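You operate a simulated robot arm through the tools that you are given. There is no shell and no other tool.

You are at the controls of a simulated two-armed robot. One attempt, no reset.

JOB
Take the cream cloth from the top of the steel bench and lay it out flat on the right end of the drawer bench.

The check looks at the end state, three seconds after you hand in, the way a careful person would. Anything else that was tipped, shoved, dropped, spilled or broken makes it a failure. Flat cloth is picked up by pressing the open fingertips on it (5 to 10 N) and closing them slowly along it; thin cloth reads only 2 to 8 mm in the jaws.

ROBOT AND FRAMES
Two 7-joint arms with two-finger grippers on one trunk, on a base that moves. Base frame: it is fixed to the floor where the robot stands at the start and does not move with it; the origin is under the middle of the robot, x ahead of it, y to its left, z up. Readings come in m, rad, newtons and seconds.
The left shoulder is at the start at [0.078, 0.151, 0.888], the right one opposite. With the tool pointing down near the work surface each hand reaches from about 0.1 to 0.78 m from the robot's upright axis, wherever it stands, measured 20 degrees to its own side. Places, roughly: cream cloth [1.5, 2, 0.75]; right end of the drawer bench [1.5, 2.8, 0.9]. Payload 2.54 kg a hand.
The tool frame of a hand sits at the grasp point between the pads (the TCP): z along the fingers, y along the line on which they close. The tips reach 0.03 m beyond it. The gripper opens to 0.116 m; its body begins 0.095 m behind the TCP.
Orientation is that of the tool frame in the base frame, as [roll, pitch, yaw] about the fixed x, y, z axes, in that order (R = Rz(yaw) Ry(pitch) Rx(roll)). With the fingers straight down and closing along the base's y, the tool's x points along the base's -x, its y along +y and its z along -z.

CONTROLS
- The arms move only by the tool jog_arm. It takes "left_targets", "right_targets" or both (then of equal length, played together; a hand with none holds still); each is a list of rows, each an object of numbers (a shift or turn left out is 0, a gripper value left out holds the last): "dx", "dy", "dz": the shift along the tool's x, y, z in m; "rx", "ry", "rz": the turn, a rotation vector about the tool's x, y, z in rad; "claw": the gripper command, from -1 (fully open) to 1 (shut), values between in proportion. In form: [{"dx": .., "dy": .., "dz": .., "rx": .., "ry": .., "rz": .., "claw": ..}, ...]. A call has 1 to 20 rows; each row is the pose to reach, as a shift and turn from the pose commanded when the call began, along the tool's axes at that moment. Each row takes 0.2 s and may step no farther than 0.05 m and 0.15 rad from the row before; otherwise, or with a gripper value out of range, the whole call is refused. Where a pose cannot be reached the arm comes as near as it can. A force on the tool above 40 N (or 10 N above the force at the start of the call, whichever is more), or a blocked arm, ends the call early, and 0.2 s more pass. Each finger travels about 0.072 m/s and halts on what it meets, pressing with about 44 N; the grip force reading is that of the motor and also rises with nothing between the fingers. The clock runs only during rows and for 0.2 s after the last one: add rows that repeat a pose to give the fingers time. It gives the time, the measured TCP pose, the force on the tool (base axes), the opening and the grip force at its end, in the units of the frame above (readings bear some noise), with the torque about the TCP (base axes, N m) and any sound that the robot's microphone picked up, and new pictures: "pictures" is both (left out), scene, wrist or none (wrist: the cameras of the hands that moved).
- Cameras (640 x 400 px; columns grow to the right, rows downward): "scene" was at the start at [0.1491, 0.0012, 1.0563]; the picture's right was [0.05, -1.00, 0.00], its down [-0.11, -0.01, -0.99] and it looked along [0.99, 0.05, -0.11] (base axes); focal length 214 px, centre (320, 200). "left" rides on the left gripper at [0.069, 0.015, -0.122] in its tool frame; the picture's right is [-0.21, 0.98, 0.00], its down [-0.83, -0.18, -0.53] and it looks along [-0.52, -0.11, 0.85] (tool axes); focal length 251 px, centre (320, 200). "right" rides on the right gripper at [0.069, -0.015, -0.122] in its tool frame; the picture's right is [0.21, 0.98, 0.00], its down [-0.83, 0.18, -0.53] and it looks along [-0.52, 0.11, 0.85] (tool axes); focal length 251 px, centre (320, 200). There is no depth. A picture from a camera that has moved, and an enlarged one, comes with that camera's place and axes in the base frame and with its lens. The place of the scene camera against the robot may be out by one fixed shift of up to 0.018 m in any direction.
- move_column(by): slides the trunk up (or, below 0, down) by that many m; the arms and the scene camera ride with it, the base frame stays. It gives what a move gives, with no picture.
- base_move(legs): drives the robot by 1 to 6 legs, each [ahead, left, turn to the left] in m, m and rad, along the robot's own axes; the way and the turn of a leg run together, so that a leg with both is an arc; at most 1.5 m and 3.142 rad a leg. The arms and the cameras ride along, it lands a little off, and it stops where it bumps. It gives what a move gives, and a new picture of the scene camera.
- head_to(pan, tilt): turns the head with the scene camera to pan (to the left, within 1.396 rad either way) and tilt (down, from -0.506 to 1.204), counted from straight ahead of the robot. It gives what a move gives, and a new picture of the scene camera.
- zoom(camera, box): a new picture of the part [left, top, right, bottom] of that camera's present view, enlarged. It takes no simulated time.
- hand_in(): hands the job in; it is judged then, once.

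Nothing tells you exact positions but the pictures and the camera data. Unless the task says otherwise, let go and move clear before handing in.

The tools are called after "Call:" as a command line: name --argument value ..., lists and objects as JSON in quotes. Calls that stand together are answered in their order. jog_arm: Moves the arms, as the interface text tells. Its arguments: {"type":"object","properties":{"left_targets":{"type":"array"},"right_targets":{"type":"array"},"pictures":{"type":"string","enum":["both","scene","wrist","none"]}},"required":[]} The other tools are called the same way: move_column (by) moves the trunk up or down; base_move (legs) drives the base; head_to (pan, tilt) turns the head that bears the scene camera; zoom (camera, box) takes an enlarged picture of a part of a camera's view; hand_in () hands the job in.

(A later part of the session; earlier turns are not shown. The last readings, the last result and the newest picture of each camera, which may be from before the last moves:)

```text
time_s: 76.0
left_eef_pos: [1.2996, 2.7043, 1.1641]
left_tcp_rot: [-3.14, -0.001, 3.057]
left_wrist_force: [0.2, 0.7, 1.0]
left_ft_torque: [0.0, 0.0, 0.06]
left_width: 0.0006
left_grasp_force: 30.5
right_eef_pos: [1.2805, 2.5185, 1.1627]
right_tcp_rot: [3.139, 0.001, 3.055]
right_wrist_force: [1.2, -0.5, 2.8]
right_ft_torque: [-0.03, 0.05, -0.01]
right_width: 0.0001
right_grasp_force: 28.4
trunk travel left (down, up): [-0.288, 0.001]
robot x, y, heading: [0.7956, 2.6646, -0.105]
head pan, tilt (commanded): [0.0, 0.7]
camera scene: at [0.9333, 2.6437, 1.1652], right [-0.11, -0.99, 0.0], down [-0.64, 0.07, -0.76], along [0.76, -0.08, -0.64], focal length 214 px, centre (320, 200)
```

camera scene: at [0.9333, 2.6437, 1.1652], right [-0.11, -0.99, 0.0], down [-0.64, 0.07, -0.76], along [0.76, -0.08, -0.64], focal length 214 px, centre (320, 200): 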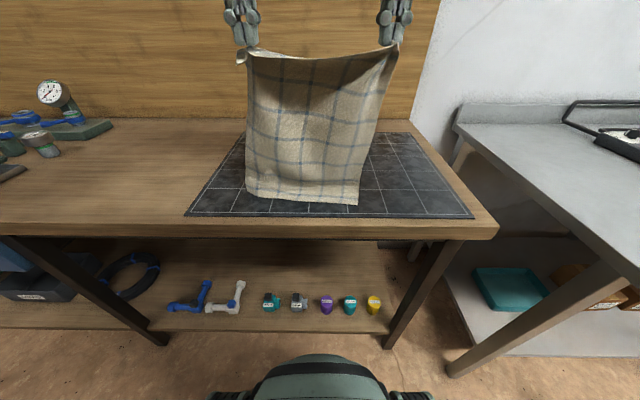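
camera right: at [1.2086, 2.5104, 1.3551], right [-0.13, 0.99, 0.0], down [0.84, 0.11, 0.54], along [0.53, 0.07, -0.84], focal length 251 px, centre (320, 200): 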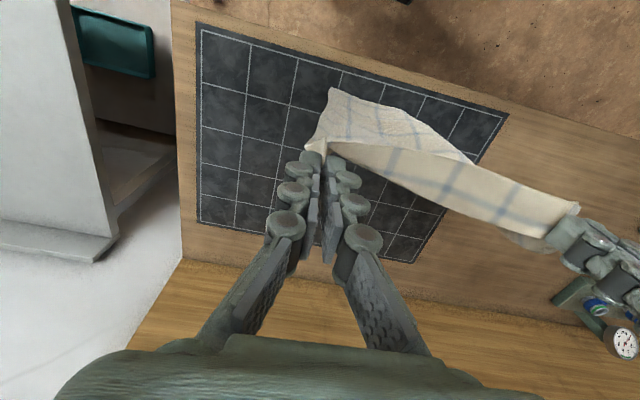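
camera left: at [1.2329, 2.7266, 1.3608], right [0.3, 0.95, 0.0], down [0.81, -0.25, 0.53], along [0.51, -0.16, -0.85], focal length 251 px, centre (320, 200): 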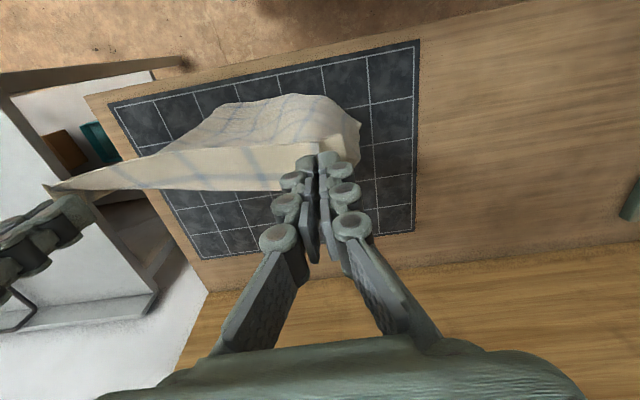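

The bottom edge rests on the mat near its front. Now I'll swing the held edge forward and down in an arc, tilting the fingers forward for reach, so that the cloth lays out behind it; first the upper part of the arc.

Call:
jog_arm --left_targets '[{"dx": -0.0138, "dy": -0.0008, "dz": 0.001, "ry": -0.017}, {"dx": -0.0276, "dy": -0.0016, "dz": 0.002, "ry": -0.033}, {"dx": -0.0413, "dy": -0.0024, "dz": 0.003, "ry": -0.05}, {"dx": -0.055, "dy": -0.0032, "dz": 0.005, "ry": -0.066}, {"dx": -0.0686, "dy": -0.004, "dz": 0.007, "ry": -0.083}, {"dx": -0.0821, "dy": -0.0048, "dz": 0.0095, "ry": -0.099}, {"dx": -0.0954, "dy": -0.0056, "dz": 0.0125, "ry": -0.116}, {"dx": -0.1087, "dy": -0.0064, "dz": 0.016, "ry": -0.132}, {"dx": -0.1216, "dy": -0.0072, "dz": 0.02, "ry": -0.149}, {"dx": -0.1345, "dy": -0.0079, "dz": 0.0245, "ry": -0.166}, {"dx": -0.147, "dy": -0.0087, "dz": 0.0295, "ry": -0.182}, {"dx": -0.1595, "dy": -0.0094, "dz": 0.035, "ry": -0.199}]' --right_targets '[{"dx": -0.0126, "dy": -0.0007, "dz": 0.001, "ry": -0.017}, {"dx": -0.0251, "dy": -0.0014, "dz": 0.002, "ry": -0.033}, {"dx": -0.0376, "dy": -0.0021, "dz": 0.003, "ry": -0.05}, {"dx": -0.0501, "dy": -0.0028, "dz": 0.005, "ry": -0.066}, {"dx": -0.0624, "dy": -0.0035, "dz": 0.007, "ry": -0.083}, {"dx": -0.0747, "dy": -0.0041, "dz": 0.0095, "ry": -0.099}, {"dx": -0.0868, "dy": -0.0048, "dz": 0.0125, "ry": -0.116}, {"dx": -0.0989, "dy": -0.0055, "dz": 0.016, "ry": -0.132}, {"dx": -0.1107, "dy": -0.0061, "dz": 0.02, "ry": -0.149}, {"dx": -0.1224, "dy": -0.0067, "dz": 0.0245, "ry": -0.166}, {"dx": -0.1338, "dy": -0.0074, "dz": 0.0295, "ry": -0.182}, {"dx": -0.1452, "dy": -0.008, "dz": 0.035, "ry": -0.199}]' --pictures "both"

```text
time_s: 78.6
left_eef_pos: [1.459, 2.6819, 1.1283]
left_tcp_rot: [-3.14, 0.199, 3.057]
left_wrist_force: [1.4, -0.2, -0.7]
left_ft_torque: [0.01, 0.02, -0.01]
left_width: 0.0006
left_grasp_force: 30.2
right_eef_pos: [1.4247, 2.4985, 1.128]
right_tcp_rot: [3.141, 0.202, 3.057]
right_wrist_force: [0.1, -0.3, 1.6]
right_ft_torque: [0.22, 0.02, 0.03]
right_width: 0.0022
right_grasp_force: 35.5
trunk travel left (down, up): [-0.288, 0.001]
robot x, y, heading: [0.7958, 2.6643, -0.107]
head pan, tilt (commanded): [0.0, 0.7]
camera scene: at [0.9333, 2.6437, 1.1652], right [-0.11, -0.99, 0.0], down [-0.64, 0.07, -0.76], along [0.76, -0.08, -0.64], focal length 214 px, centre (320, 200)
camera right: at [1.3318, 2.4914, 1.2337], right [-0.13, 0.99, -0.04], down [0.72, 0.12, 0.69], along [0.69, 0.06, -0.72], focal length 251 px, centre (320, 200)
camera left: at [1.369, 2.7057, 1.2338], right [0.29, 0.96, 0.04], down [0.69, -0.24, 0.69], along [0.67, -0.17, -0.73], focal length 251 px, centre (320, 200)
```

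scene: 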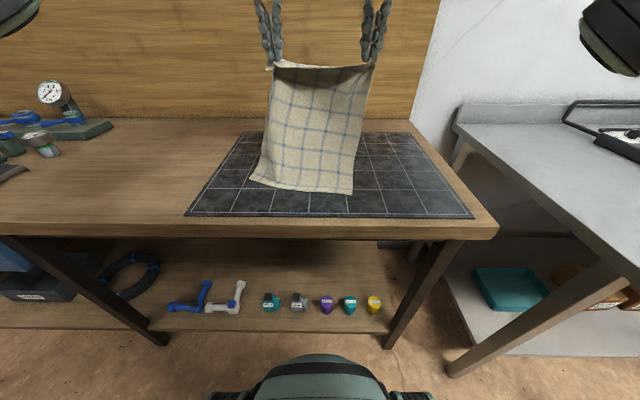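
right: 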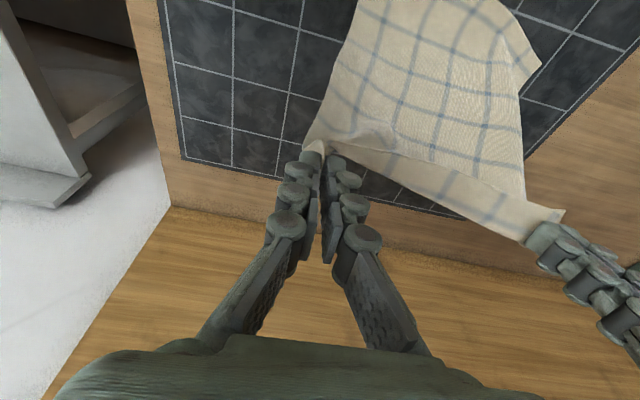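
left: 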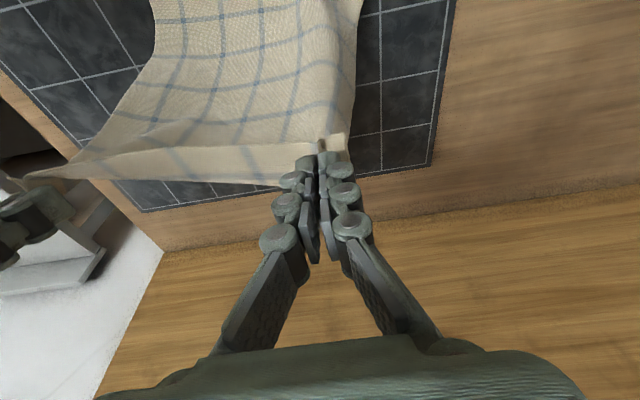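

The cloth is laying out well, its near edge on the mat roughly parallel to the bench. Continuing the arc forward and down, with more forward tilt.

Call:
jog_arm --left_targets '[{"dx": -0.0136, "dy": -0.0004, "dz": 0.0088, "ry": -0.042}, {"dx": -0.0357, "dy": -0.001, "dz": 0.0265, "ry": -0.083}, {"dx": -0.0602, "dy": -0.0017, "dz": 0.047, "ry": -0.125}, {"dx": -0.0822, "dy": -0.0024, "dz": 0.0687, "ry": -0.167}, {"dx": -0.1007, "dy": -0.0029, "dz": 0.0915, "ry": -0.208}, {"dx": -0.1162, "dy": -0.0034, "dz": 0.1152, "ry": -0.25}, {"dx": -0.1289, "dy": -0.0039, "dz": 0.14, "ry": -0.292}, {"dx": -0.1389, "dy": -0.0042, "dz": 0.1653, "ry": -0.333}, {"dx": -0.1389, "dy": -0.0042, "dz": 0.1653, "ry": -0.333}]' --right_targets '[{"dx": -0.025, "dy": -0.0011, "dz": 0.0111, "ry": -0.042}, {"dx": -0.0452, "dy": -0.002, "dz": 0.0285, "ry": -0.083}, {"dx": -0.064, "dy": -0.0029, "dz": 0.0478, "ry": -0.125}, {"dx": -0.0808, "dy": -0.0037, "dz": 0.0685, "ry": -0.167}, {"dx": -0.0957, "dy": -0.0045, "dz": 0.0905, "ry": -0.208}, {"dx": -0.1085, "dy": -0.0051, "dz": 0.1137, "ry": -0.25}, {"dx": -0.1193, "dy": -0.0058, "dz": 0.138, "ry": -0.292}, {"dx": -0.128, "dy": -0.0063, "dz": 0.1631, "ry": -0.333}, {"dx": -0.128, "dy": -0.0063, "dz": 0.1631, "ry": -0.333}]' --pictures "both"

```text
time_s: 80.6
left_eef_pos: [1.6259, 2.6616, 0.9951]
left_tcp_rot: [-3.14, 0.532, 3.058]
left_wrist_force: [-0.3, -0.4, 0.5]
left_ft_torque: [0.01, 0.0, 0.01]
left_width: 0.0008
left_grasp_force: 30.1
right_eef_pos: [1.5812, 2.4794, 0.9951]
right_tcp_rot: [3.14, 0.535, 3.057]
right_wrist_force: [0.8, 0.3, 0.1]
right_ft_torque: [0.02, -0.03, 0.0]
right_width: 0.0004
right_grasp_force: 26.6
trunk travel left (down, up): [-0.288, 0.001]
robot x, y, heading: [0.791, 2.669, -0.107]
head pan, tilt (commanded): [0.0, 0.7]
camera scene: at [0.9324, 2.6437, 1.1654], right [-0.11, -0.99, 0.0], down [-0.64, 0.07, -0.77], along [0.76, -0.08, -0.64], focal length 214 px, centre (320, 200)
camera right: at [1.4588, 2.4749, 1.0644], right [-0.1, 0.99, -0.11], down [0.45, 0.14, 0.88], along [0.89, 0.04, -0.46], focal length 251 px, centre (320, 200)
camera left: at [1.5064, 2.689, 1.0642], right [0.27, 0.96, 0.11], down [0.42, -0.22, 0.88], along [0.87, -0.19, -0.46], focal length 251 px, centre (320, 200)
```

scene: 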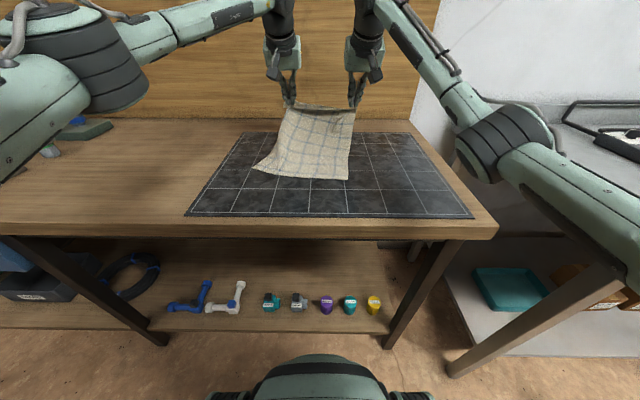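
right: 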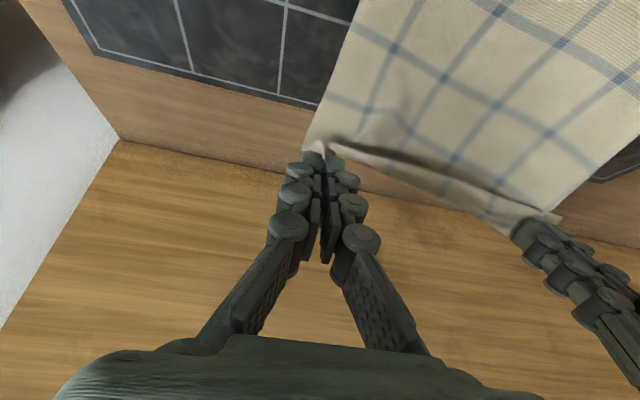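
left: 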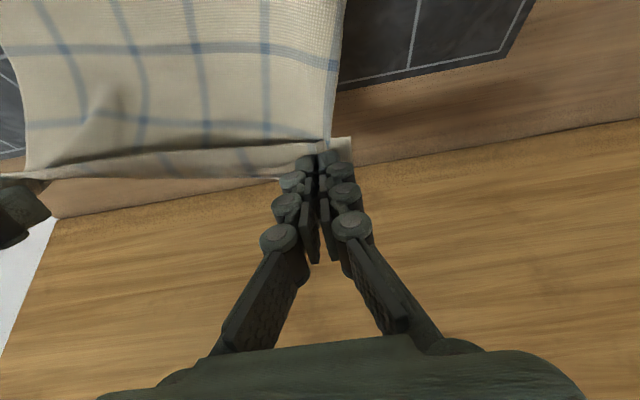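

The cloth is nearly laid: only the held edge is still up at z≈0.97. I'll lower the held edge to just above the mat.

Call:
jog_arm --left_targets '[{"dx": 0.005, "dz": 0.016}, {"dx": 0.01, "dz": 0.032}, {"dx": 0.015, "dz": 0.048}, {"dx": 0.02, "dz": 0.064}, {"dx": 0.025, "dy": -0.001, "dz": 0.08}, {"dx": 0.0295, "dy": -0.001, "dz": 0.094}, {"dx": 0.0295, "dy": -0.001, "dz": 0.094}]' --right_targets '[{"dx": 0.005, "dz": 0.016}, {"dx": 0.01, "dz": 0.032}, {"dx": 0.015, "dz": 0.048}, {"dx": 0.02, "dz": 0.064}, {"dx": 0.025, "dy": -0.001, "dz": 0.08}, {"dx": 0.0295, "dy": -0.001, "dz": 0.094}, {"dx": 0.0295, "dy": -0.001, "dz": 0.094}]' --pictures "both"

```text
time_s: 82.2
left_eef_pos: [1.6475, 2.6595, 0.8978]
left_tcp_rot: [-3.139, 0.532, 3.058]
left_wrist_force: [-1.1, 0.1, -1.2]
left_ft_torque: [-0.03, 0.01, 0.02]
left_width: 0.0008
left_grasp_force: 31.1
right_eef_pos: [1.6025, 2.4768, 0.8996]
right_tcp_rot: [3.14, 0.534, 3.058]
right_wrist_force: [0.3, 0.2, 0.0]
right_ft_torque: [0.0, -0.01, 0.02]
right_width: 0.0036
right_grasp_force: 30.7
trunk travel left (down, up): [-0.288, 0.001]
robot x, y, heading: [0.792, 2.667, -0.106]
head pan, tilt (commanded): [0.0, 0.7]
camera scene: at [0.9326, 2.6437, 1.1653], right [-0.11, -0.99, 0.0], down [-0.64, 0.07, -0.77], along [0.76, -0.08, -0.64], focal length 214 px, centre (320, 200)
camera right: at [1.4802, 2.4728, 0.9688], right [-0.1, 0.99, -0.11], down [0.45, 0.14, 0.88], along [0.89, 0.04, -0.46], focal length 251 px, centre (320, 200)
camera left: at [1.5285, 2.686, 0.9681], right [0.27, 0.96, 0.11], down [0.42, -0.22, 0.88], along [0.87, -0.19, -0.46], focal length 251 px, centre (320, 200)
```

scene: 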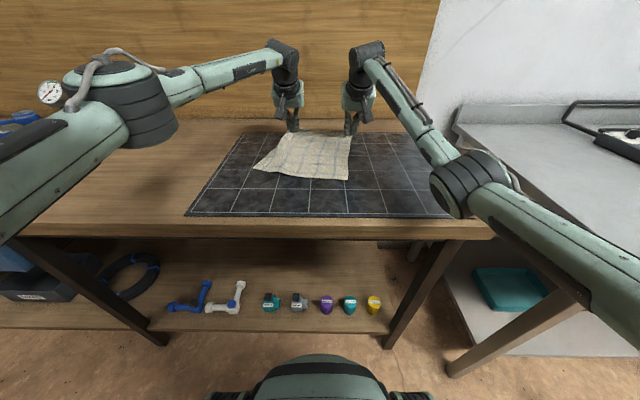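
right: 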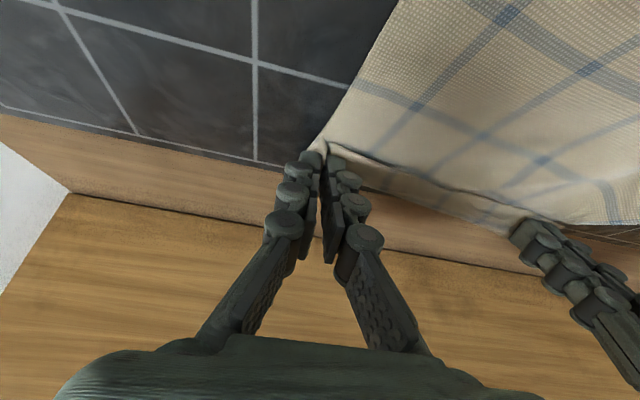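
left: 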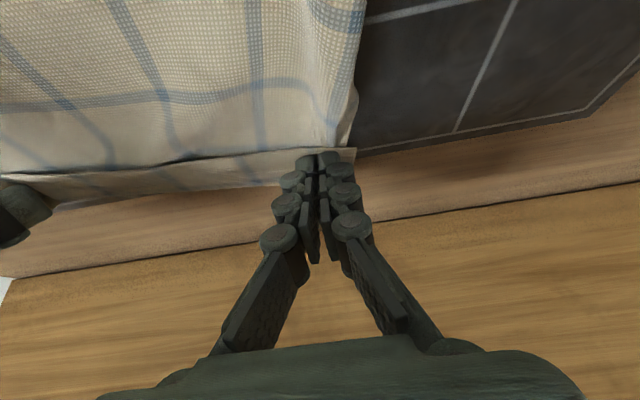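

The held edge is about 1 cm above the mat. I'll lower the last bit until light contact.

Call:
jog_arm --left_targets '[{"dx": 0.0015, "dz": 0.0026}, {"dx": 0.003, "dz": 0.0052}, {"dx": 0.004, "dz": 0.0069}, {"dx": 0.004, "dz": 0.0069}]' --right_targets '[{"dx": 0.0015, "dz": 0.0026}, {"dx": 0.003, "dz": 0.0052}, {"dx": 0.0045, "dz": 0.0078}, {"dx": 0.0045, "dz": 0.0078}]' --pictures "none"

```text
time_s: 83.2
left_eef_pos: [1.6461, 2.6609, 0.8944]
left_tcp_rot: [-3.141, 0.54, 3.059]
left_wrist_force: [4.6, -2.1, 12.8]
left_ft_torque: [-0.01, -0.21, -0.09]
left_width: 0.0008
left_grasp_force: 30.9
right_eef_pos: [1.602, 2.4778, 0.893]
right_tcp_rot: [3.139, 0.538, 3.055]
right_wrist_force: [-3.0, 0.1, 10.2]
right_ft_torque: [-0.05, -0.1, -0.03]
right_width: 0.0025
right_grasp_force: 35.4
trunk travel left (down, up): [-0.288, 0.001]
robot x, y, heading: [0.794, 2.6629, -0.108]
head pan, tilt (commanded): [0.0, 0.7]
```

Light contact on both. I'll ease off a little and open the jaws slowly along the mat to spread the gathered folds.

Call:
jog_arm --left_targets '[{"dx": -0.0006, "dz": -0.001, "claw": 0.95}, {"dx": -0.0006, "dz": -0.001, "claw": 0.88}, {"dx": -0.0006, "dz": -0.001, "claw": 0.8}, {"dx": -0.0006, "dz": -0.001, "claw": 0.72}, {"dx": -0.0006, "dz": -0.001, "claw": 0.64}, {"dx": -0.0006, "dz": -0.001, "claw": 0.56}, {"dx": -0.0006, "dz": -0.001, "claw": 0.48}, {"dx": -0.0006, "dz": -0.001, "claw": 0.4}, {"dx": -0.0006, "dz": -0.001, "claw": 0.32}, {"dx": -0.0006, "dz": -0.001, "claw": 0.25}, {"dx": -0.0006, "dz": -0.001, "claw": 0.2}]' --right_targets '[{"dx": -0.0003, "dz": -0.0005, "claw": 0.95}, {"dx": -0.0003, "dz": -0.0005, "claw": 0.88}, {"dx": -0.0003, "dz": -0.0005, "claw": 0.8}, {"dx": -0.0003, "dz": -0.0005, "claw": 0.72}, {"dx": -0.0003, "dz": -0.0005, "claw": 0.64}, {"dx": -0.0003, "dz": -0.0005, "claw": 0.56}, {"dx": -0.0003, "dz": -0.0005, "claw": 0.48}, {"dx": -0.0003, "dz": -0.0005, "claw": 0.4}, {"dx": -0.0003, "dz": -0.0005, "claw": 0.32}, {"dx": -0.0003, "dz": -0.0005, "claw": 0.25}, {"dx": -0.0003, "dz": -0.0005, "claw": 0.2}]' --pictures "both"

```text
time_s: 85.6
left_eef_pos: [1.6473, 2.6592, 0.8923]
left_tcp_rot: [-3.14, 0.531, 3.055]
left_wrist_force: [-1.0, 0.1, 6.4]
left_ft_torque: [-0.02, 0.05, -0.01]
left_width: 0.0459
left_grasp_force: 4.4
right_eef_pos: [1.6018, 2.4786, 0.8908]
right_tcp_rot: [3.139, 0.534, 3.055]
right_wrist_force: [-5.1, -1.5, 9.3]
right_ft_torque: [-0.08, 0.11, -0.05]
right_width: 0.0477
right_grasp_force: 5.6
trunk travel left (down, up): [-0.288, 0.001]
robot x, y, heading: [0.792, 2.6632, -0.111]
head pan, tilt (commanded): [0.0, 0.7]
camera scene: at [0.9313, 2.6438, 1.1654], right [-0.11, -0.99, 0.0], down [-0.64, 0.07, -0.77], along [0.76, -0.08, -0.64], focal length 214 px, centre (320, 200)
camera right: at [1.4791, 2.4722, 0.9607], right [-0.1, 0.99, -0.11], down [0.45, 0.14, 0.88], along [0.89, 0.04, -0.46], focal length 251 px, centre (320, 200)
camera left: at [1.5273, 2.6859, 0.9622], right [0.27, 0.96, 0.11], down [0.42, -0.22, 0.88], along [0.87, -0.19, -0.46], focal length 251 px, centre (320, 200)
```

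scene: 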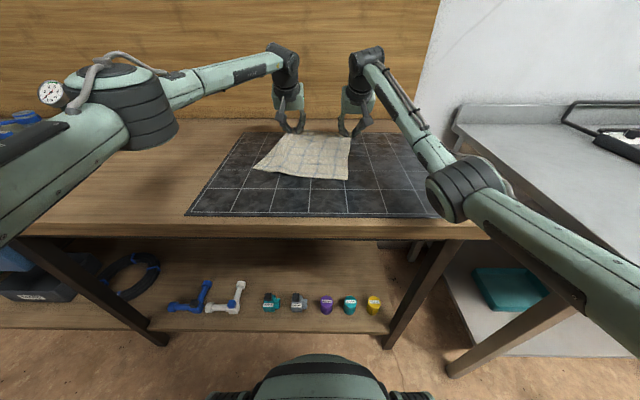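
right: 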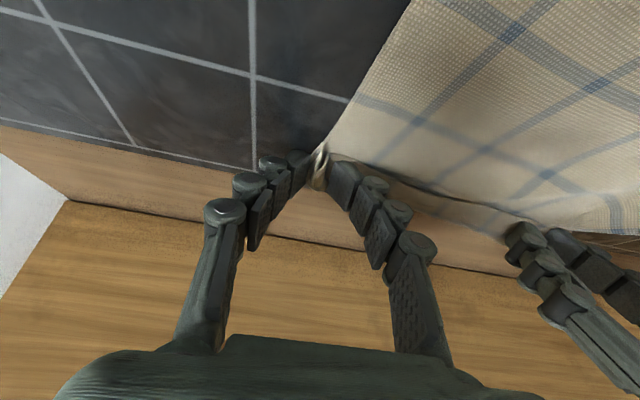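
left: 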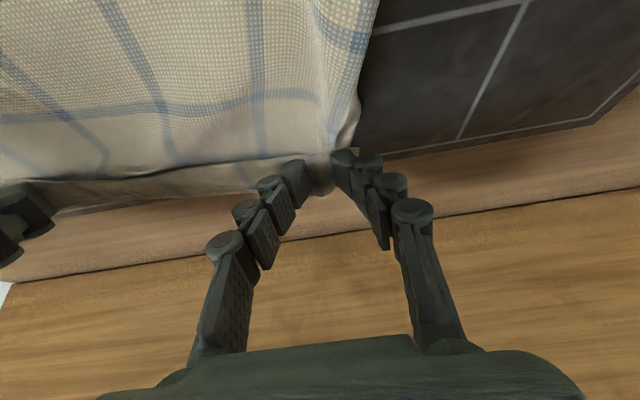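

The jaws opened but the tips are dragging on the mat. I'll lift both hands straight up and clear, opening a bit more.

Call:
jog_arm --left_targets '[{"dx": -0.001, "dz": -0.0017, "claw": 0.2}, {"dx": -0.002, "dz": -0.0034, "claw": 0.15}, {"dx": -0.005, "dz": -0.0086, "claw": 0.1}, {"dx": -0.01, "dz": -0.017, "claw": 0.1}, {"dx": -0.02, "dz": -0.034, "claw": 0.1}, {"dx": -0.03, "dz": -0.051, "claw": 0.1}]' --right_targets '[{"dx": -0.001, "dz": -0.0017, "claw": 0.2}, {"dx": -0.002, "dz": -0.0034, "claw": 0.15}, {"dx": -0.005, "dz": -0.0086, "claw": 0.1}, {"dx": -0.01, "dz": -0.017, "claw": 0.1}, {"dx": -0.02, "dz": -0.034, "claw": 0.1}, {"dx": -0.03, "dz": -0.051, "claw": 0.1}]' --pictures "both"

```text
time_s: 87.0
left_eef_pos: [1.6484, 2.6592, 0.9512]
left_tcp_rot: [-3.14, 0.533, 3.059]
left_wrist_force: [0.4, -0.1, 0.6]
left_ft_torque: [0.0, 0.02, 0.0]
left_width: 0.0518
left_grasp_force: 0.1
right_eef_pos: [1.6031, 2.4771, 0.9509]
right_tcp_rot: [3.139, 0.535, 3.056]
right_wrist_force: [-0.5, 0.1, 0.7]
right_ft_torque: [0.0, -0.03, 0.01]
right_width: 0.0522
right_grasp_force: 0.0
trunk travel left (down, up): [-0.288, 0.001]
robot x, y, heading: [0.7913, 2.6659, -0.106]
head pan, tilt (commanded): [0.0, 0.7]
camera scene: at [0.9324, 2.6438, 1.1653], right [-0.11, -0.99, 0.0], down [-0.64, 0.07, -0.77], along [0.76, -0.08, -0.64], focal length 214 px, centre (320, 200)
camera right: at [1.4799, 2.4718, 1.0198], right [-0.1, 0.99, -0.11], down [0.45, 0.14, 0.88], along [0.89, 0.04, -0.46], focal length 251 px, centre (320, 200)
camera left: at [1.5286, 2.6863, 1.0216], right [0.27, 0.96, 0.11], down [0.42, -0.22, 0.88], along [0.87, -0.19, -0.46], focal length 251 px, centre (320, 200)
```

scene: 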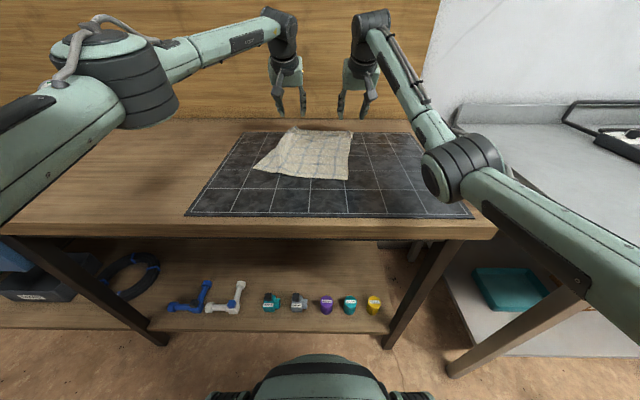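
right: 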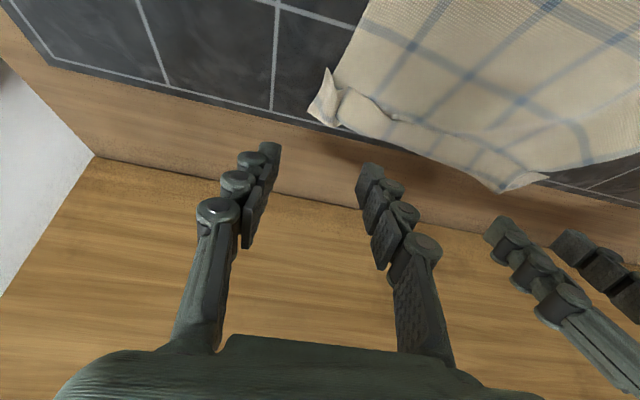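
left: 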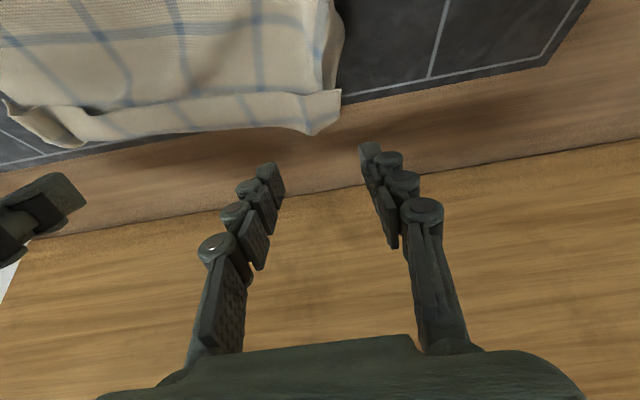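

The cloth is released on the mat, with some ripples towards the far edge. I'll bring the hands up and back to get a clear top view.

Call:
jog_arm --left_targets '[{"dx": 0.008, "dz": -0.03, "ry": 0.066}, {"dx": 0.02, "dz": -0.06, "ry": 0.133}, {"dx": 0.036, "dz": -0.09, "ry": 0.2}, {"dx": 0.054, "dz": -0.12, "ry": 0.266}, {"dx": 0.072, "dz": -0.145, "ry": 0.333}, {"dx": 0.09, "dz": -0.17, "ry": 0.4}, {"dx": 0.11, "dz": -0.195, "ry": 0.466}, {"dx": 0.129, "dz": -0.2155, "ry": 0.533}, {"dx": 0.129, "dz": -0.2155, "ry": 0.533}]' --right_targets '[{"dx": 0.008, "dz": -0.03, "ry": 0.066}, {"dx": 0.02, "dz": -0.06, "ry": 0.133}, {"dx": 0.036, "dz": -0.09, "ry": 0.2}, {"dx": 0.054, "dz": -0.12, "ry": 0.266}, {"dx": 0.072, "dz": -0.145, "ry": 0.333}, {"dx": 0.09, "dz": -0.17, "ry": 0.4}, {"dx": 0.11, "dz": -0.195, "ry": 0.466}, {"dx": 0.129, "dz": -0.2155, "ry": 0.533}, {"dx": 0.129, "dz": -0.2155, "ry": 0.533}]' --pictures "both"

```text
time_s: 89.0
left_eef_pos: [1.43, 2.678, 1.0711]
left_tcp_rot: [3.141, 0.0, 3.056]
left_wrist_force: [0.3, 0.1, -0.5]
left_ft_torque: [0.02, 0.03, -0.01]
left_width: 0.0523
left_grasp_force: 0.1
right_eef_pos: [1.3836, 2.4953, 1.0698]
right_tcp_rot: [-3.141, 0.001, 3.056]
right_wrist_force: [0.3, -0.5, -0.5]
right_ft_torque: [-0.01, 0.03, -0.01]
right_width: 0.0521
right_grasp_force: 0.1
trunk travel left (down, up): [-0.288, 0.001]
robot x, y, heading: [0.7909, 2.6669, -0.104]
head pan, tilt (commanded): [0.0, 0.7]
camera scene: at [0.9331, 2.6437, 1.1652], right [-0.11, -0.99, 0.0], down [-0.64, 0.07, -0.76], along [0.76, -0.08, -0.64], focal length 214 px, centre (320, 200)
camera right: at [1.3132, 2.4861, 1.1909], right [-0.13, 0.99, 0.0], down [0.84, 0.11, 0.53], along [0.53, 0.07, -0.85], focal length 251 px, centre (320, 200)
camera left: at [1.3618, 2.7001, 1.1929], right [0.3, 0.95, 0.0], down [0.81, -0.25, 0.53], along [0.51, -0.16, -0.85], focal length 251 px, centre (320, 200)
```

scene: 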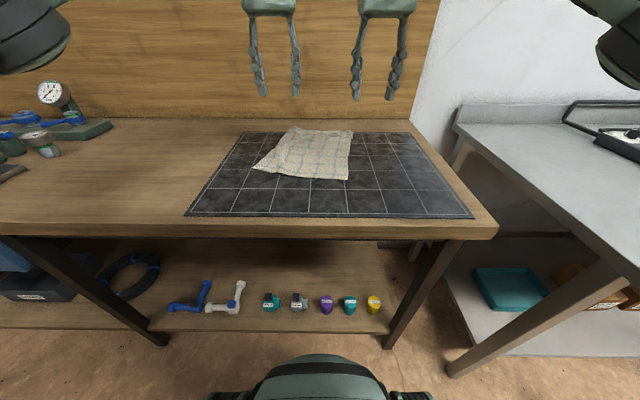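
right: 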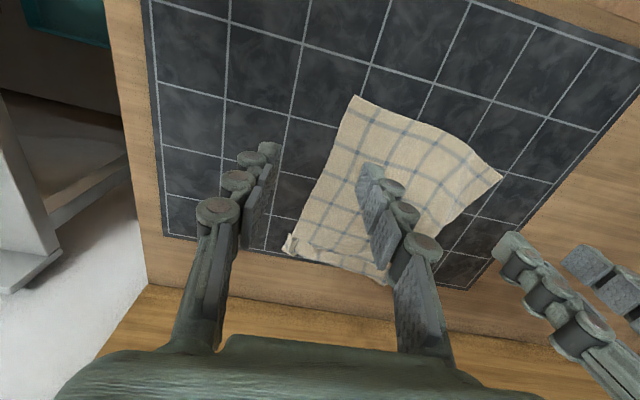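
left: 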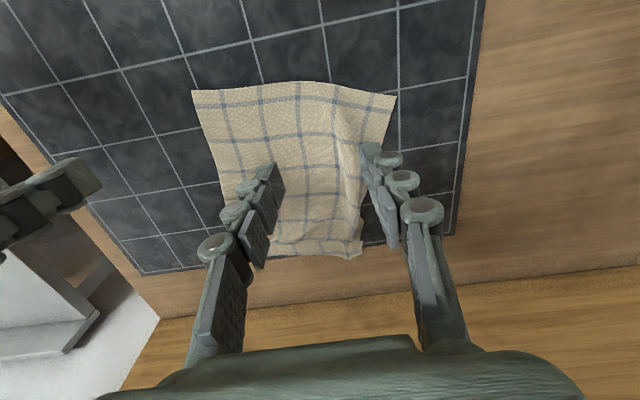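

I can see the cloth on the mat: near corners about (1.365, 2.534) and (1.446, 2.773), far corners (1.640, 2.466) and (1.702, 2.670), so it's 3–4 cm short of full length with ripples. Let me zoom in to judge the wrinkles.

Call:
zoom --camera "scene" --box '[220, 110, 380, 200]'

Call:
zoom --camera "right" --box '[240, 80, 520, 300]'

Call:
zoom --camera "left" --box '[170, 60, 450, 280]'

```text
4.00 times, centred on (300, 155) of scene
camera zoom: at [0.9331, 2.6437, 1.1652], right [-0.11, -0.99, 0.0], down [-0.64, 0.07, -0.76], along [0.76, -0.08, -0.64], focal length 858 px, centre (400, 380)
```

zoom: 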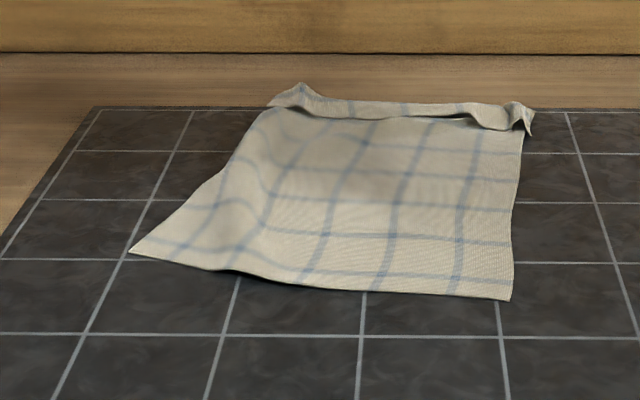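

```text
1.82 times, centred on (380, 190) of right
camera zoom: at [1.3132, 2.4861, 1.1909], right [-0.13, 0.99, 0.0], down [0.84, 0.11, 0.53], along [0.53, 0.07, -0.85], focal length 457 px, centre (211, 218)
```

zoom: 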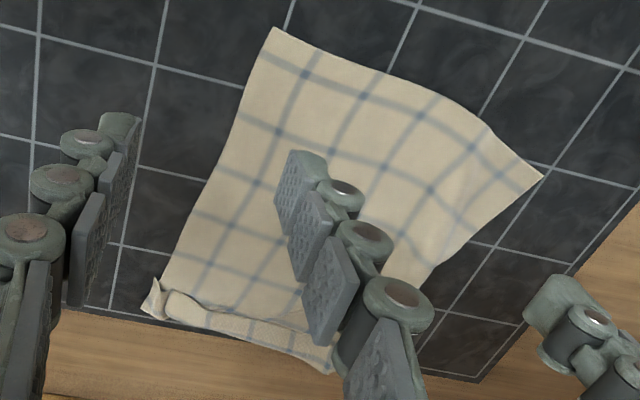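

```text
1.82 times, centred on (310, 170) of left
camera zoom: at [1.3618, 2.7001, 1.1929], right [0.3, 0.95, 0.0], down [0.81, -0.25, 0.53], along [0.51, -0.16, -0.85], focal length 457 px, centre (338, 254)
```

zoom: 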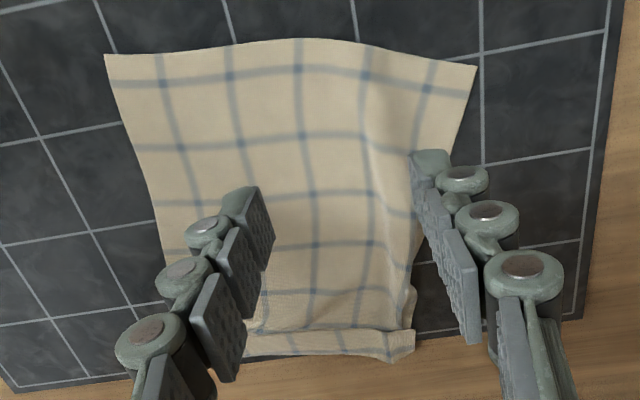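

The far edge strip (about 3 cm) got folded back over the top because it was gripped from the robot side. I'll redo the lay properly: re-grip the near corners, lift the cloth so that the fold drops out, and lay it from far to near. First, hover over the near corners.

Call:
jog_arm --left_targets '[{"dx": -0.0023, "dy": 0.0097, "dz": 0.02, "rz": 0.04, "claw": 0.2}, {"dx": -0.0047, "dy": 0.0195, "dz": 0.04, "rz": 0.08, "claw": 0.2}, {"dx": -0.007, "dy": 0.0292, "dz": 0.06, "rz": 0.12, "claw": 0.2}, {"dx": -0.0093, "dy": 0.0389, "dz": 0.08, "rz": 0.16, "claw": 0.2}, {"dx": -0.0117, "dy": 0.0487, "dz": 0.1, "rz": 0.2, "claw": 0.2}, {"dx": -0.014, "dy": 0.0584, "dz": 0.12, "rz": 0.24, "claw": 0.2}, {"dx": -0.014, "dy": 0.0584, "dz": 0.12, "rz": 0.24, "claw": 0.2}]' --right_targets '[{"dx": -0.0001, "dy": 0.0112, "dz": 0.02, "rz": 0.04, "claw": 0.2}, {"dx": -0.0002, "dy": 0.0223, "dz": 0.04, "rz": 0.08, "claw": 0.2}, {"dx": -0.0003, "dy": 0.0335, "dz": 0.06, "rz": 0.12, "claw": 0.2}, {"dx": -0.0005, "dy": 0.0447, "dz": 0.08, "rz": 0.16, "claw": 0.2}, {"dx": -0.0006, "dy": 0.0558, "dz": 0.1, "rz": 0.2, "claw": 0.2}, {"dx": -0.0007, "dy": 0.067, "dz": 0.12, "rz": 0.24, "claw": 0.2}, {"dx": -0.0007, "dy": 0.067, "dz": 0.12, "rz": 0.24, "claw": 0.2}]' --pictures "both"

```text
time_s: 90.6
left_eef_pos: [1.447, 2.7353, 0.951]
left_tcp_rot: [-3.14, 0.001, 2.815]
left_wrist_force: [0.6, -0.3, 0.1]
left_ft_torque: [0.0, -0.01, 0.06]
left_width: 0.0464
left_grasp_force: 0.1
right_eef_pos: [1.3903, 2.5633, 0.9488]
right_tcp_rot: [3.14, 0.001, 2.818]
right_wrist_force: [-0.1, 0.3, -0.3]
right_ft_torque: [-0.02, 0.0, -0.05]
right_width: 0.0463
right_grasp_force: 0.0
trunk travel left (down, up): [-0.288, 0.001]
robot x, y, heading: [0.7926, 2.6645, -0.105]
head pan, tilt (commanded): [0.0, 0.7]
camera scene: at [0.9326, 2.6436, 1.1653], right [-0.11, -0.99, 0.0], down [-0.64, 0.07, -0.77], along [0.76, -0.08, -0.64], focal length 214 px, centre (320, 200)
camera right: at [1.3197, 2.5704, 1.0707], right [0.11, 0.99, 0.0], down [0.84, -0.09, 0.54], along [0.53, -0.06, -0.84], focal length 251 px, centre (320, 200)
camera left: at [1.3866, 2.7723, 1.0725], right [0.52, 0.86, 0.0], down [0.72, -0.44, 0.53], along [0.46, -0.28, -0.85], focal length 251 px, centre (320, 200)
```

scene: 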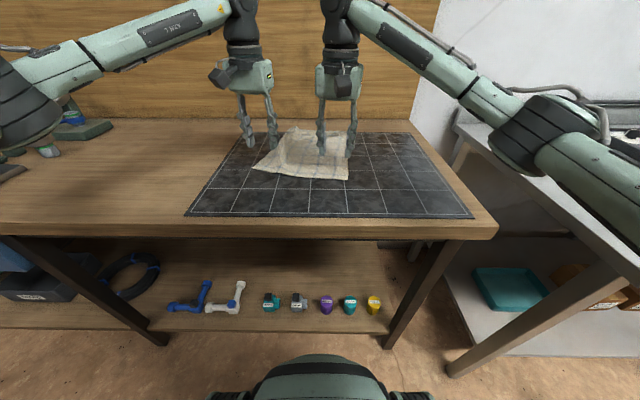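
right: 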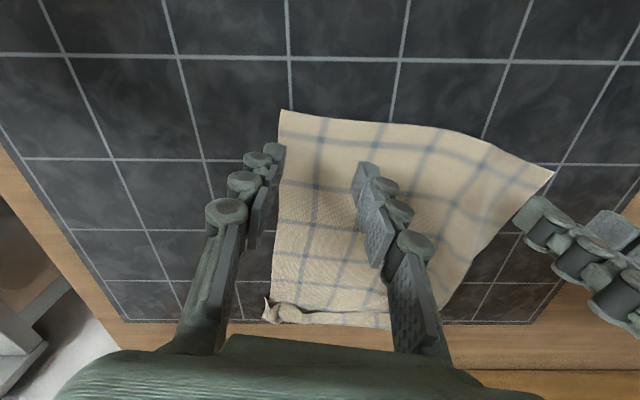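
left: 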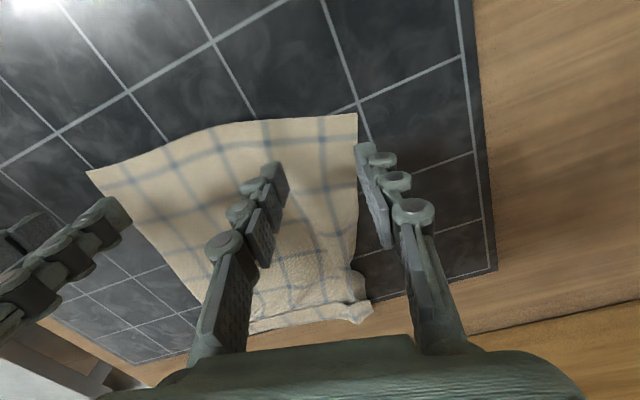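

Both hands are positioned right over the near corners. Lowering to just above the cloth, then to contact.

Call:
jog_arm --left_targets '[{"dz": 0.02}, {"dz": 0.04}, {"dz": 0.05}, {"dz": 0.057}, {"dz": 0.061}, {"dz": 0.063}, {"dz": 0.063}]' --right_targets '[{"dz": 0.02}, {"dz": 0.04}, {"dz": 0.05}, {"dz": 0.055}, {"dz": 0.059}, {"dz": 0.061}, {"dz": 0.061}]' --pictures "none"

```text
time_s: 92.2
left_eef_pos: [1.448, 2.7345, 0.8922]
left_tcp_rot: [-3.141, 0.009, 2.818]
left_wrist_force: [8.9, 0.6, 30.1]
left_ft_torque: [0.44, -0.34, -0.13]
left_width: 0.0498
left_grasp_force: 6.3
right_eef_pos: [1.3898, 2.5619, 0.8928]
right_tcp_rot: [3.133, 0.011, 2.816]
right_wrist_force: [12.6, -7.0, 29.0]
right_ft_torque: [-0.41, -0.2, 0.12]
right_width: 0.0492
right_grasp_force: 5.7
trunk travel left (down, up): [-0.288, 0.001]
robot x, y, heading: [0.7896, 2.6621, -0.103]
head pan, tilt (commanded): [0.0, 0.7]
```

Call:
jog_arm --left_targets '[{"dz": -0.002}, {"dz": -0.003}, {"dz": -0.003}]' --right_targets '[{"dz": -0.002}, {"dz": -0.0034}, {"dz": -0.0034}]' --pictures "wrist"

```text
time_s: 93.0
left_eef_pos: [1.4469, 2.7361, 0.8946]
left_tcp_rot: [3.14, 0.005, 2.816]
left_wrist_force: [14.5, 1.6, 26.1]
left_ft_torque: [0.41, -0.45, -0.12]
left_width: 0.046
left_grasp_force: 8.7
right_eef_pos: [1.3901, 2.5625, 0.8927]
right_tcp_rot: [3.139, 0.005, 2.818]
right_wrist_force: [11.1, -5.5, 18.9]
right_ft_torque: [-0.36, -0.28, 0.18]
right_width: 0.0456
right_grasp_force: 0.1
trunk travel left (down, up): [-0.288, 0.001]
robot x, y, heading: [0.7934, 2.6674, -0.109]
head pan, tilt (commanded): [0.0, 0.7]
camera right: at [1.3176, 2.5697, 1.0154], right [0.11, 0.99, 0.0], down [0.84, -0.09, 0.54], along [0.53, -0.06, -0.84], focal length 251 px, centre (320, 200)
camera left: at [1.3856, 2.7724, 1.0154], right [0.51, 0.86, 0.0], down [0.72, -0.43, 0.54], along [0.46, -0.28, -0.84], focal length 251 px, centre (320, 200)
```

right: 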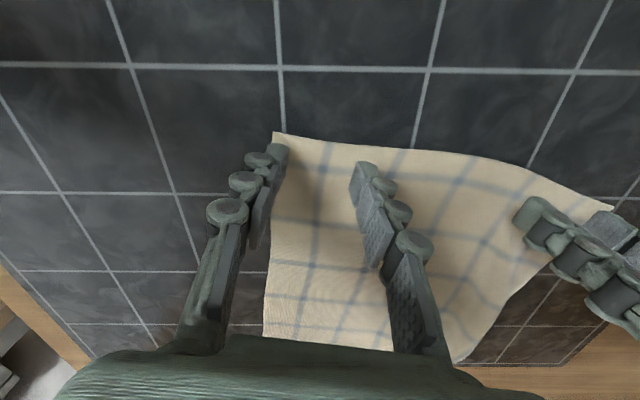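
left: 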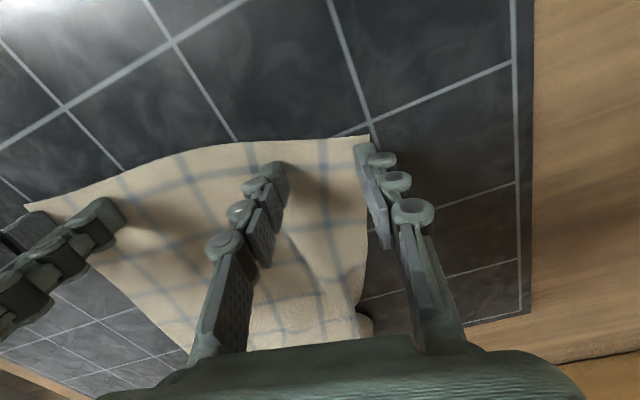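

Call:
jog_arm --left_targets '[{"dz": -0.0015}, {"dz": -0.0025}, {"dz": -0.0025}]' --right_targets '[{"dz": -0.001}, {"dz": -0.0018}, {"dz": -0.0018}]' --pictures "none"

```text
time_s: 93.8
left_eef_pos: [1.4461, 2.7358, 0.894]
left_tcp_rot: [3.14, -0.003, 2.816]
left_wrist_force: [4.3, -0.3, 14.8]
left_ft_torque: [0.13, -0.11, -0.04]
left_width: 0.0476
left_grasp_force: 4.6
right_eef_pos: [1.389, 2.5632, 0.8932]
right_tcp_rot: [3.141, 0.001, 2.817]
right_wrist_force: [4.2, -3.0, 13.8]
right_ft_torque: [-0.14, -0.08, 0.03]
right_width: 0.0469
right_grasp_force: 3.5
trunk travel left (down, up): [-0.288, 0.001]
robot x, y, heading: [0.7912, 2.6639, -0.109]
head pan, tilt (commanded): [0.0, 0.7]
```

Forces are about 14 N now; I'll ease a touch more and start closing slowly.

Call:
jog_arm --left_targets '[{"dz": -0.0006, "claw": 0.22}, {"dz": -0.0008, "claw": 0.26}, {"dz": -0.0008, "claw": 0.3}, {"dz": -0.0008, "claw": 0.35}, {"dz": -0.0008, "claw": 0.4}, {"dz": -0.0008, "claw": 0.45}, {"dz": -0.0008, "claw": 0.5}]' --right_targets '[{"dz": -0.0006, "claw": 0.22}, {"dz": -0.0008, "claw": 0.26}, {"dz": -0.0008, "claw": 0.3}, {"dz": -0.0008, "claw": 0.35}, {"dz": -0.0008, "claw": 0.4}, {"dz": -0.0008, "claw": 0.45}, {"dz": -0.0008, "claw": 0.5}]' --pictures "wrist"

```text
time_s: 95.4
left_eef_pos: [1.4461, 2.7347, 0.8953]
left_tcp_rot: [-3.141, 0.001, 2.817]
left_wrist_force: [-1.7, 1.6, 5.9]
left_ft_torque: [0.09, 0.03, 0.03]
left_width: 0.0288
left_grasp_force: 0.1
right_eef_pos: [1.389, 2.562, 0.8946]
right_tcp_rot: [3.141, 0.002, 2.817]
right_wrist_force: [-0.2, 0.0, 2.8]
right_ft_torque: [-0.03, 0.05, -0.01]
right_width: 0.0284
right_grasp_force: 0.1
trunk travel left (down, up): [-0.288, 0.001]
robot x, y, heading: [0.7917, 2.6624, -0.107]
head pan, tilt (commanded): [0.0, 0.7]
camera right: at [1.3184, 2.5701, 1.0163], right [0.11, 0.99, 0.0], down [0.84, -0.09, 0.54], along [0.53, -0.06, -0.84], focal length 251 px, centre (320, 200)
camera left: at [1.3862, 2.7728, 1.0164], right [0.52, 0.86, 0.0], down [0.72, -0.44, 0.53], along [0.46, -0.28, -0.85], focal length 251 px, centre (320, 200)
```

right: 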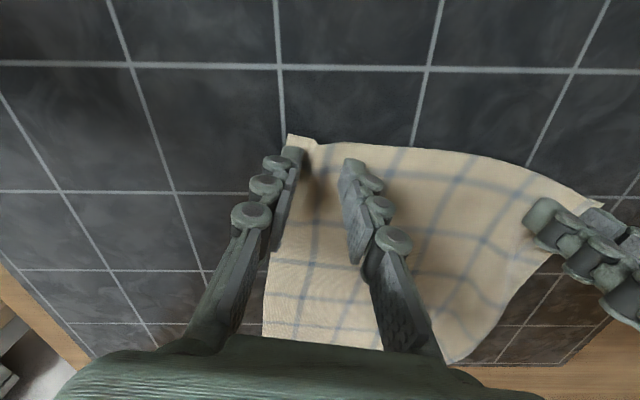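
left: 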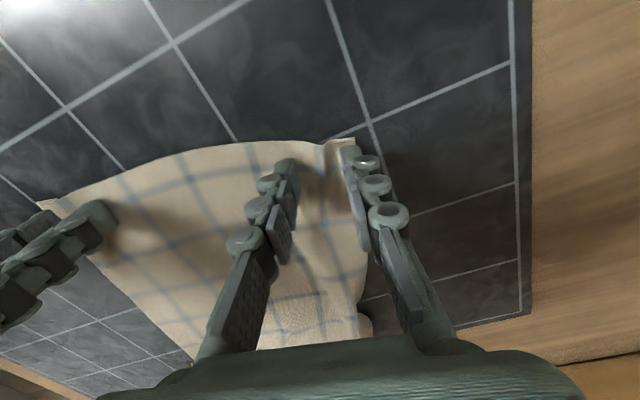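

The folds are gathering well. Pressing slightly more and closing fully.

Call:
jog_arm --left_targets '[{"dz": 0.0006, "claw": 0.53}, {"dz": 0.0007, "claw": 0.57}, {"dz": 0.0008, "claw": 0.61}, {"dz": 0.0008, "claw": 0.65}, {"dz": 0.0008, "claw": 0.69}, {"dz": 0.0008, "claw": 0.73}, {"dz": 0.0008, "claw": 0.77}, {"dz": 0.0008, "claw": 0.81}, {"dz": 0.0008, "claw": 0.85}, {"dz": 0.0008, "claw": 0.9}, {"dz": 0.0006, "claw": 0.95}, {"dz": 0.0004, "claw": 1.0}, {"dz": 0.0002, "claw": 1.0}, {"dz": 0.0, "claw": 1.0}]' --right_targets '[{"dz": 0.001, "claw": 0.53}, {"dz": 0.0011, "claw": 0.57}, {"dz": 0.0012, "claw": 0.61}, {"dz": 0.0012, "claw": 0.65}, {"dz": 0.0012, "claw": 0.69}, {"dz": 0.0012, "claw": 0.73}, {"dz": 0.0012, "claw": 0.77}, {"dz": 0.0012, "claw": 0.81}, {"dz": 0.0012, "claw": 0.85}, {"dz": 0.0012, "claw": 0.9}, {"dz": 0.0009, "claw": 0.95}, {"dz": 0.0006, "claw": 1.0}, {"dz": 0.0003, "claw": 1.0}, {"dz": 0.0, "claw": 1.0}]' --pictures "wrist"

```text
time_s: 98.4
left_eef_pos: [1.4469, 2.7347, 0.893]
left_tcp_rot: [-3.14, 0.001, 2.817]
left_wrist_force: [0.2, 0.4, -1.3]
left_ft_torque: [0.07, -0.01, 0.02]
left_width: 0.0047
left_grasp_force: 39.5
right_eef_pos: [1.3893, 2.5635, 0.8939]
right_tcp_rot: [3.14, 0.001, 2.814]
right_wrist_force: [-0.3, -0.4, -2.0]
right_ft_torque: [0.02, 0.0, 0.02]
right_width: 0.002
right_grasp_force: 28.3
trunk travel left (down, up): [-0.288, 0.001]
robot x, y, heading: [0.7927, 2.6677, -0.104]
head pan, tilt (commanded): [0.0, 0.7]
camera right: at [1.3191, 2.5703, 1.016], right [0.11, 0.99, 0.0], down [0.84, -0.09, 0.54], along [0.53, -0.06, -0.84], focal length 251 px, centre (320, 200)
camera left: at [1.3872, 2.7724, 1.0158], right [0.52, 0.86, 0.0], down [0.73, -0.44, 0.53], along [0.46, -0.28, -0.85], focal length 251 px, centre (320, 200)
```

right: 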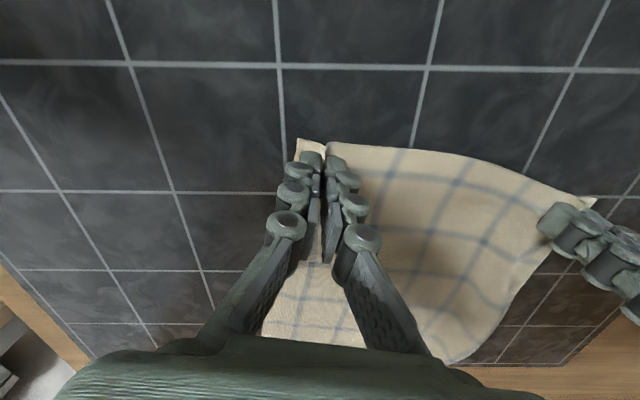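
left: 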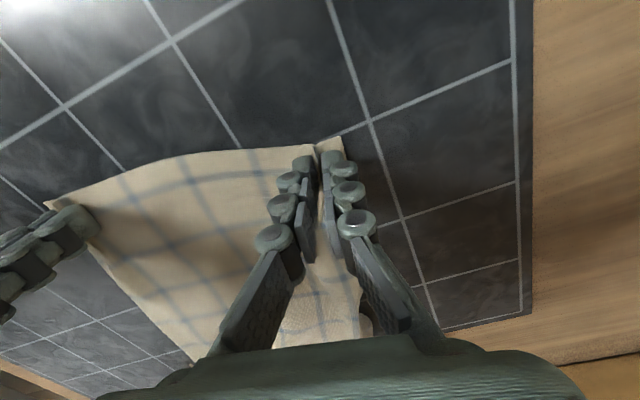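

Both jaws now hold well (4.7 mm and 2.0 mm). I'll lift the near edge slowly and check.

Call:
jog_arm --left_targets '[{"dz": -0.01, "claw": 1.0}, {"dx": -0.003, "dz": -0.025}, {"dx": -0.006, "dz": -0.04}, {"dx": -0.01, "dz": -0.058}, {"dx": -0.014, "dz": -0.076}, {"dx": -0.018, "dz": -0.094}, {"dx": -0.022, "dz": -0.11}, {"dx": -0.022, "dz": -0.11}]' --right_targets '[{"dz": -0.01, "claw": 1.0}, {"dx": -0.003, "dz": -0.025}, {"dx": -0.006, "dz": -0.04}, {"dx": -0.01, "dz": -0.058}, {"dx": -0.014, "dz": -0.076}, {"dx": -0.018, "dz": -0.094}, {"dx": -0.022, "dz": -0.11}, {"dx": -0.022, "dz": -0.11}]' --pictures "both"

```text
time_s: 100.2
left_eef_pos: [1.4669, 2.727, 1.0047]
left_tcp_rot: [-3.141, -0.002, 2.817]
left_wrist_force: [-0.2, -1.1, -2.0]
left_ft_torque: [0.02, -0.03, 0.0]
left_width: 0.0015
left_grasp_force: 28.0
right_eef_pos: [1.4113, 2.5546, 1.004]
right_tcp_rot: [3.139, 0.001, 2.817]
right_wrist_force: [0.9, 0.1, -0.9]
right_ft_torque: [0.01, -0.04, -0.01]
right_width: 0.0053
right_grasp_force: 35.2
trunk travel left (down, up): [-0.288, 0.001]
robot x, y, heading: [0.7918, 2.6623, -0.108]
head pan, tilt (commanded): [0.0, 0.7]
camera scene: at [0.9327, 2.6437, 1.1653], right [-0.11, -0.99, 0.0], down [-0.64, 0.07, -0.77], along [0.76, -0.08, -0.64], focal length 214 px, centre (320, 200)
camera right: at [1.34, 2.5624, 1.1261], right [0.11, 0.99, 0.0], down [0.84, -0.09, 0.54], along [0.53, -0.06, -0.84], focal length 251 px, centre (320, 200)
camera left: at [1.4078, 2.7656, 1.1263], right [0.52, 0.86, 0.0], down [0.73, -0.44, 0.53], along [0.46, -0.28, -0.85], focal length 251 px, centre (320, 200)
```

scene: 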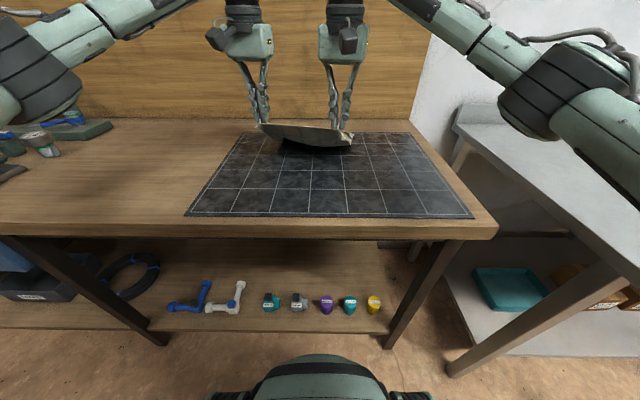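
right: 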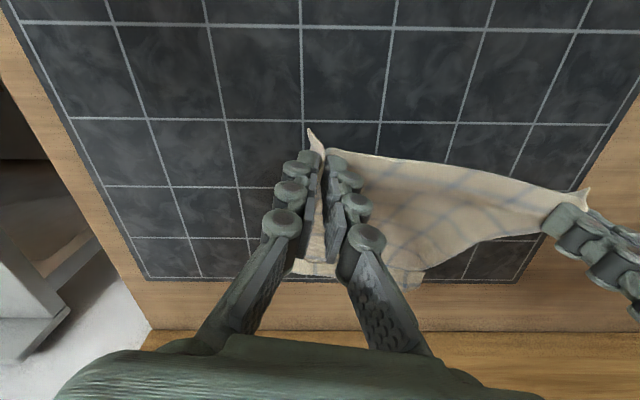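
left: 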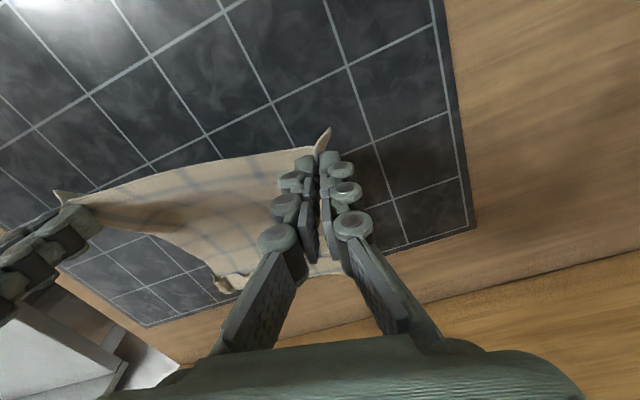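

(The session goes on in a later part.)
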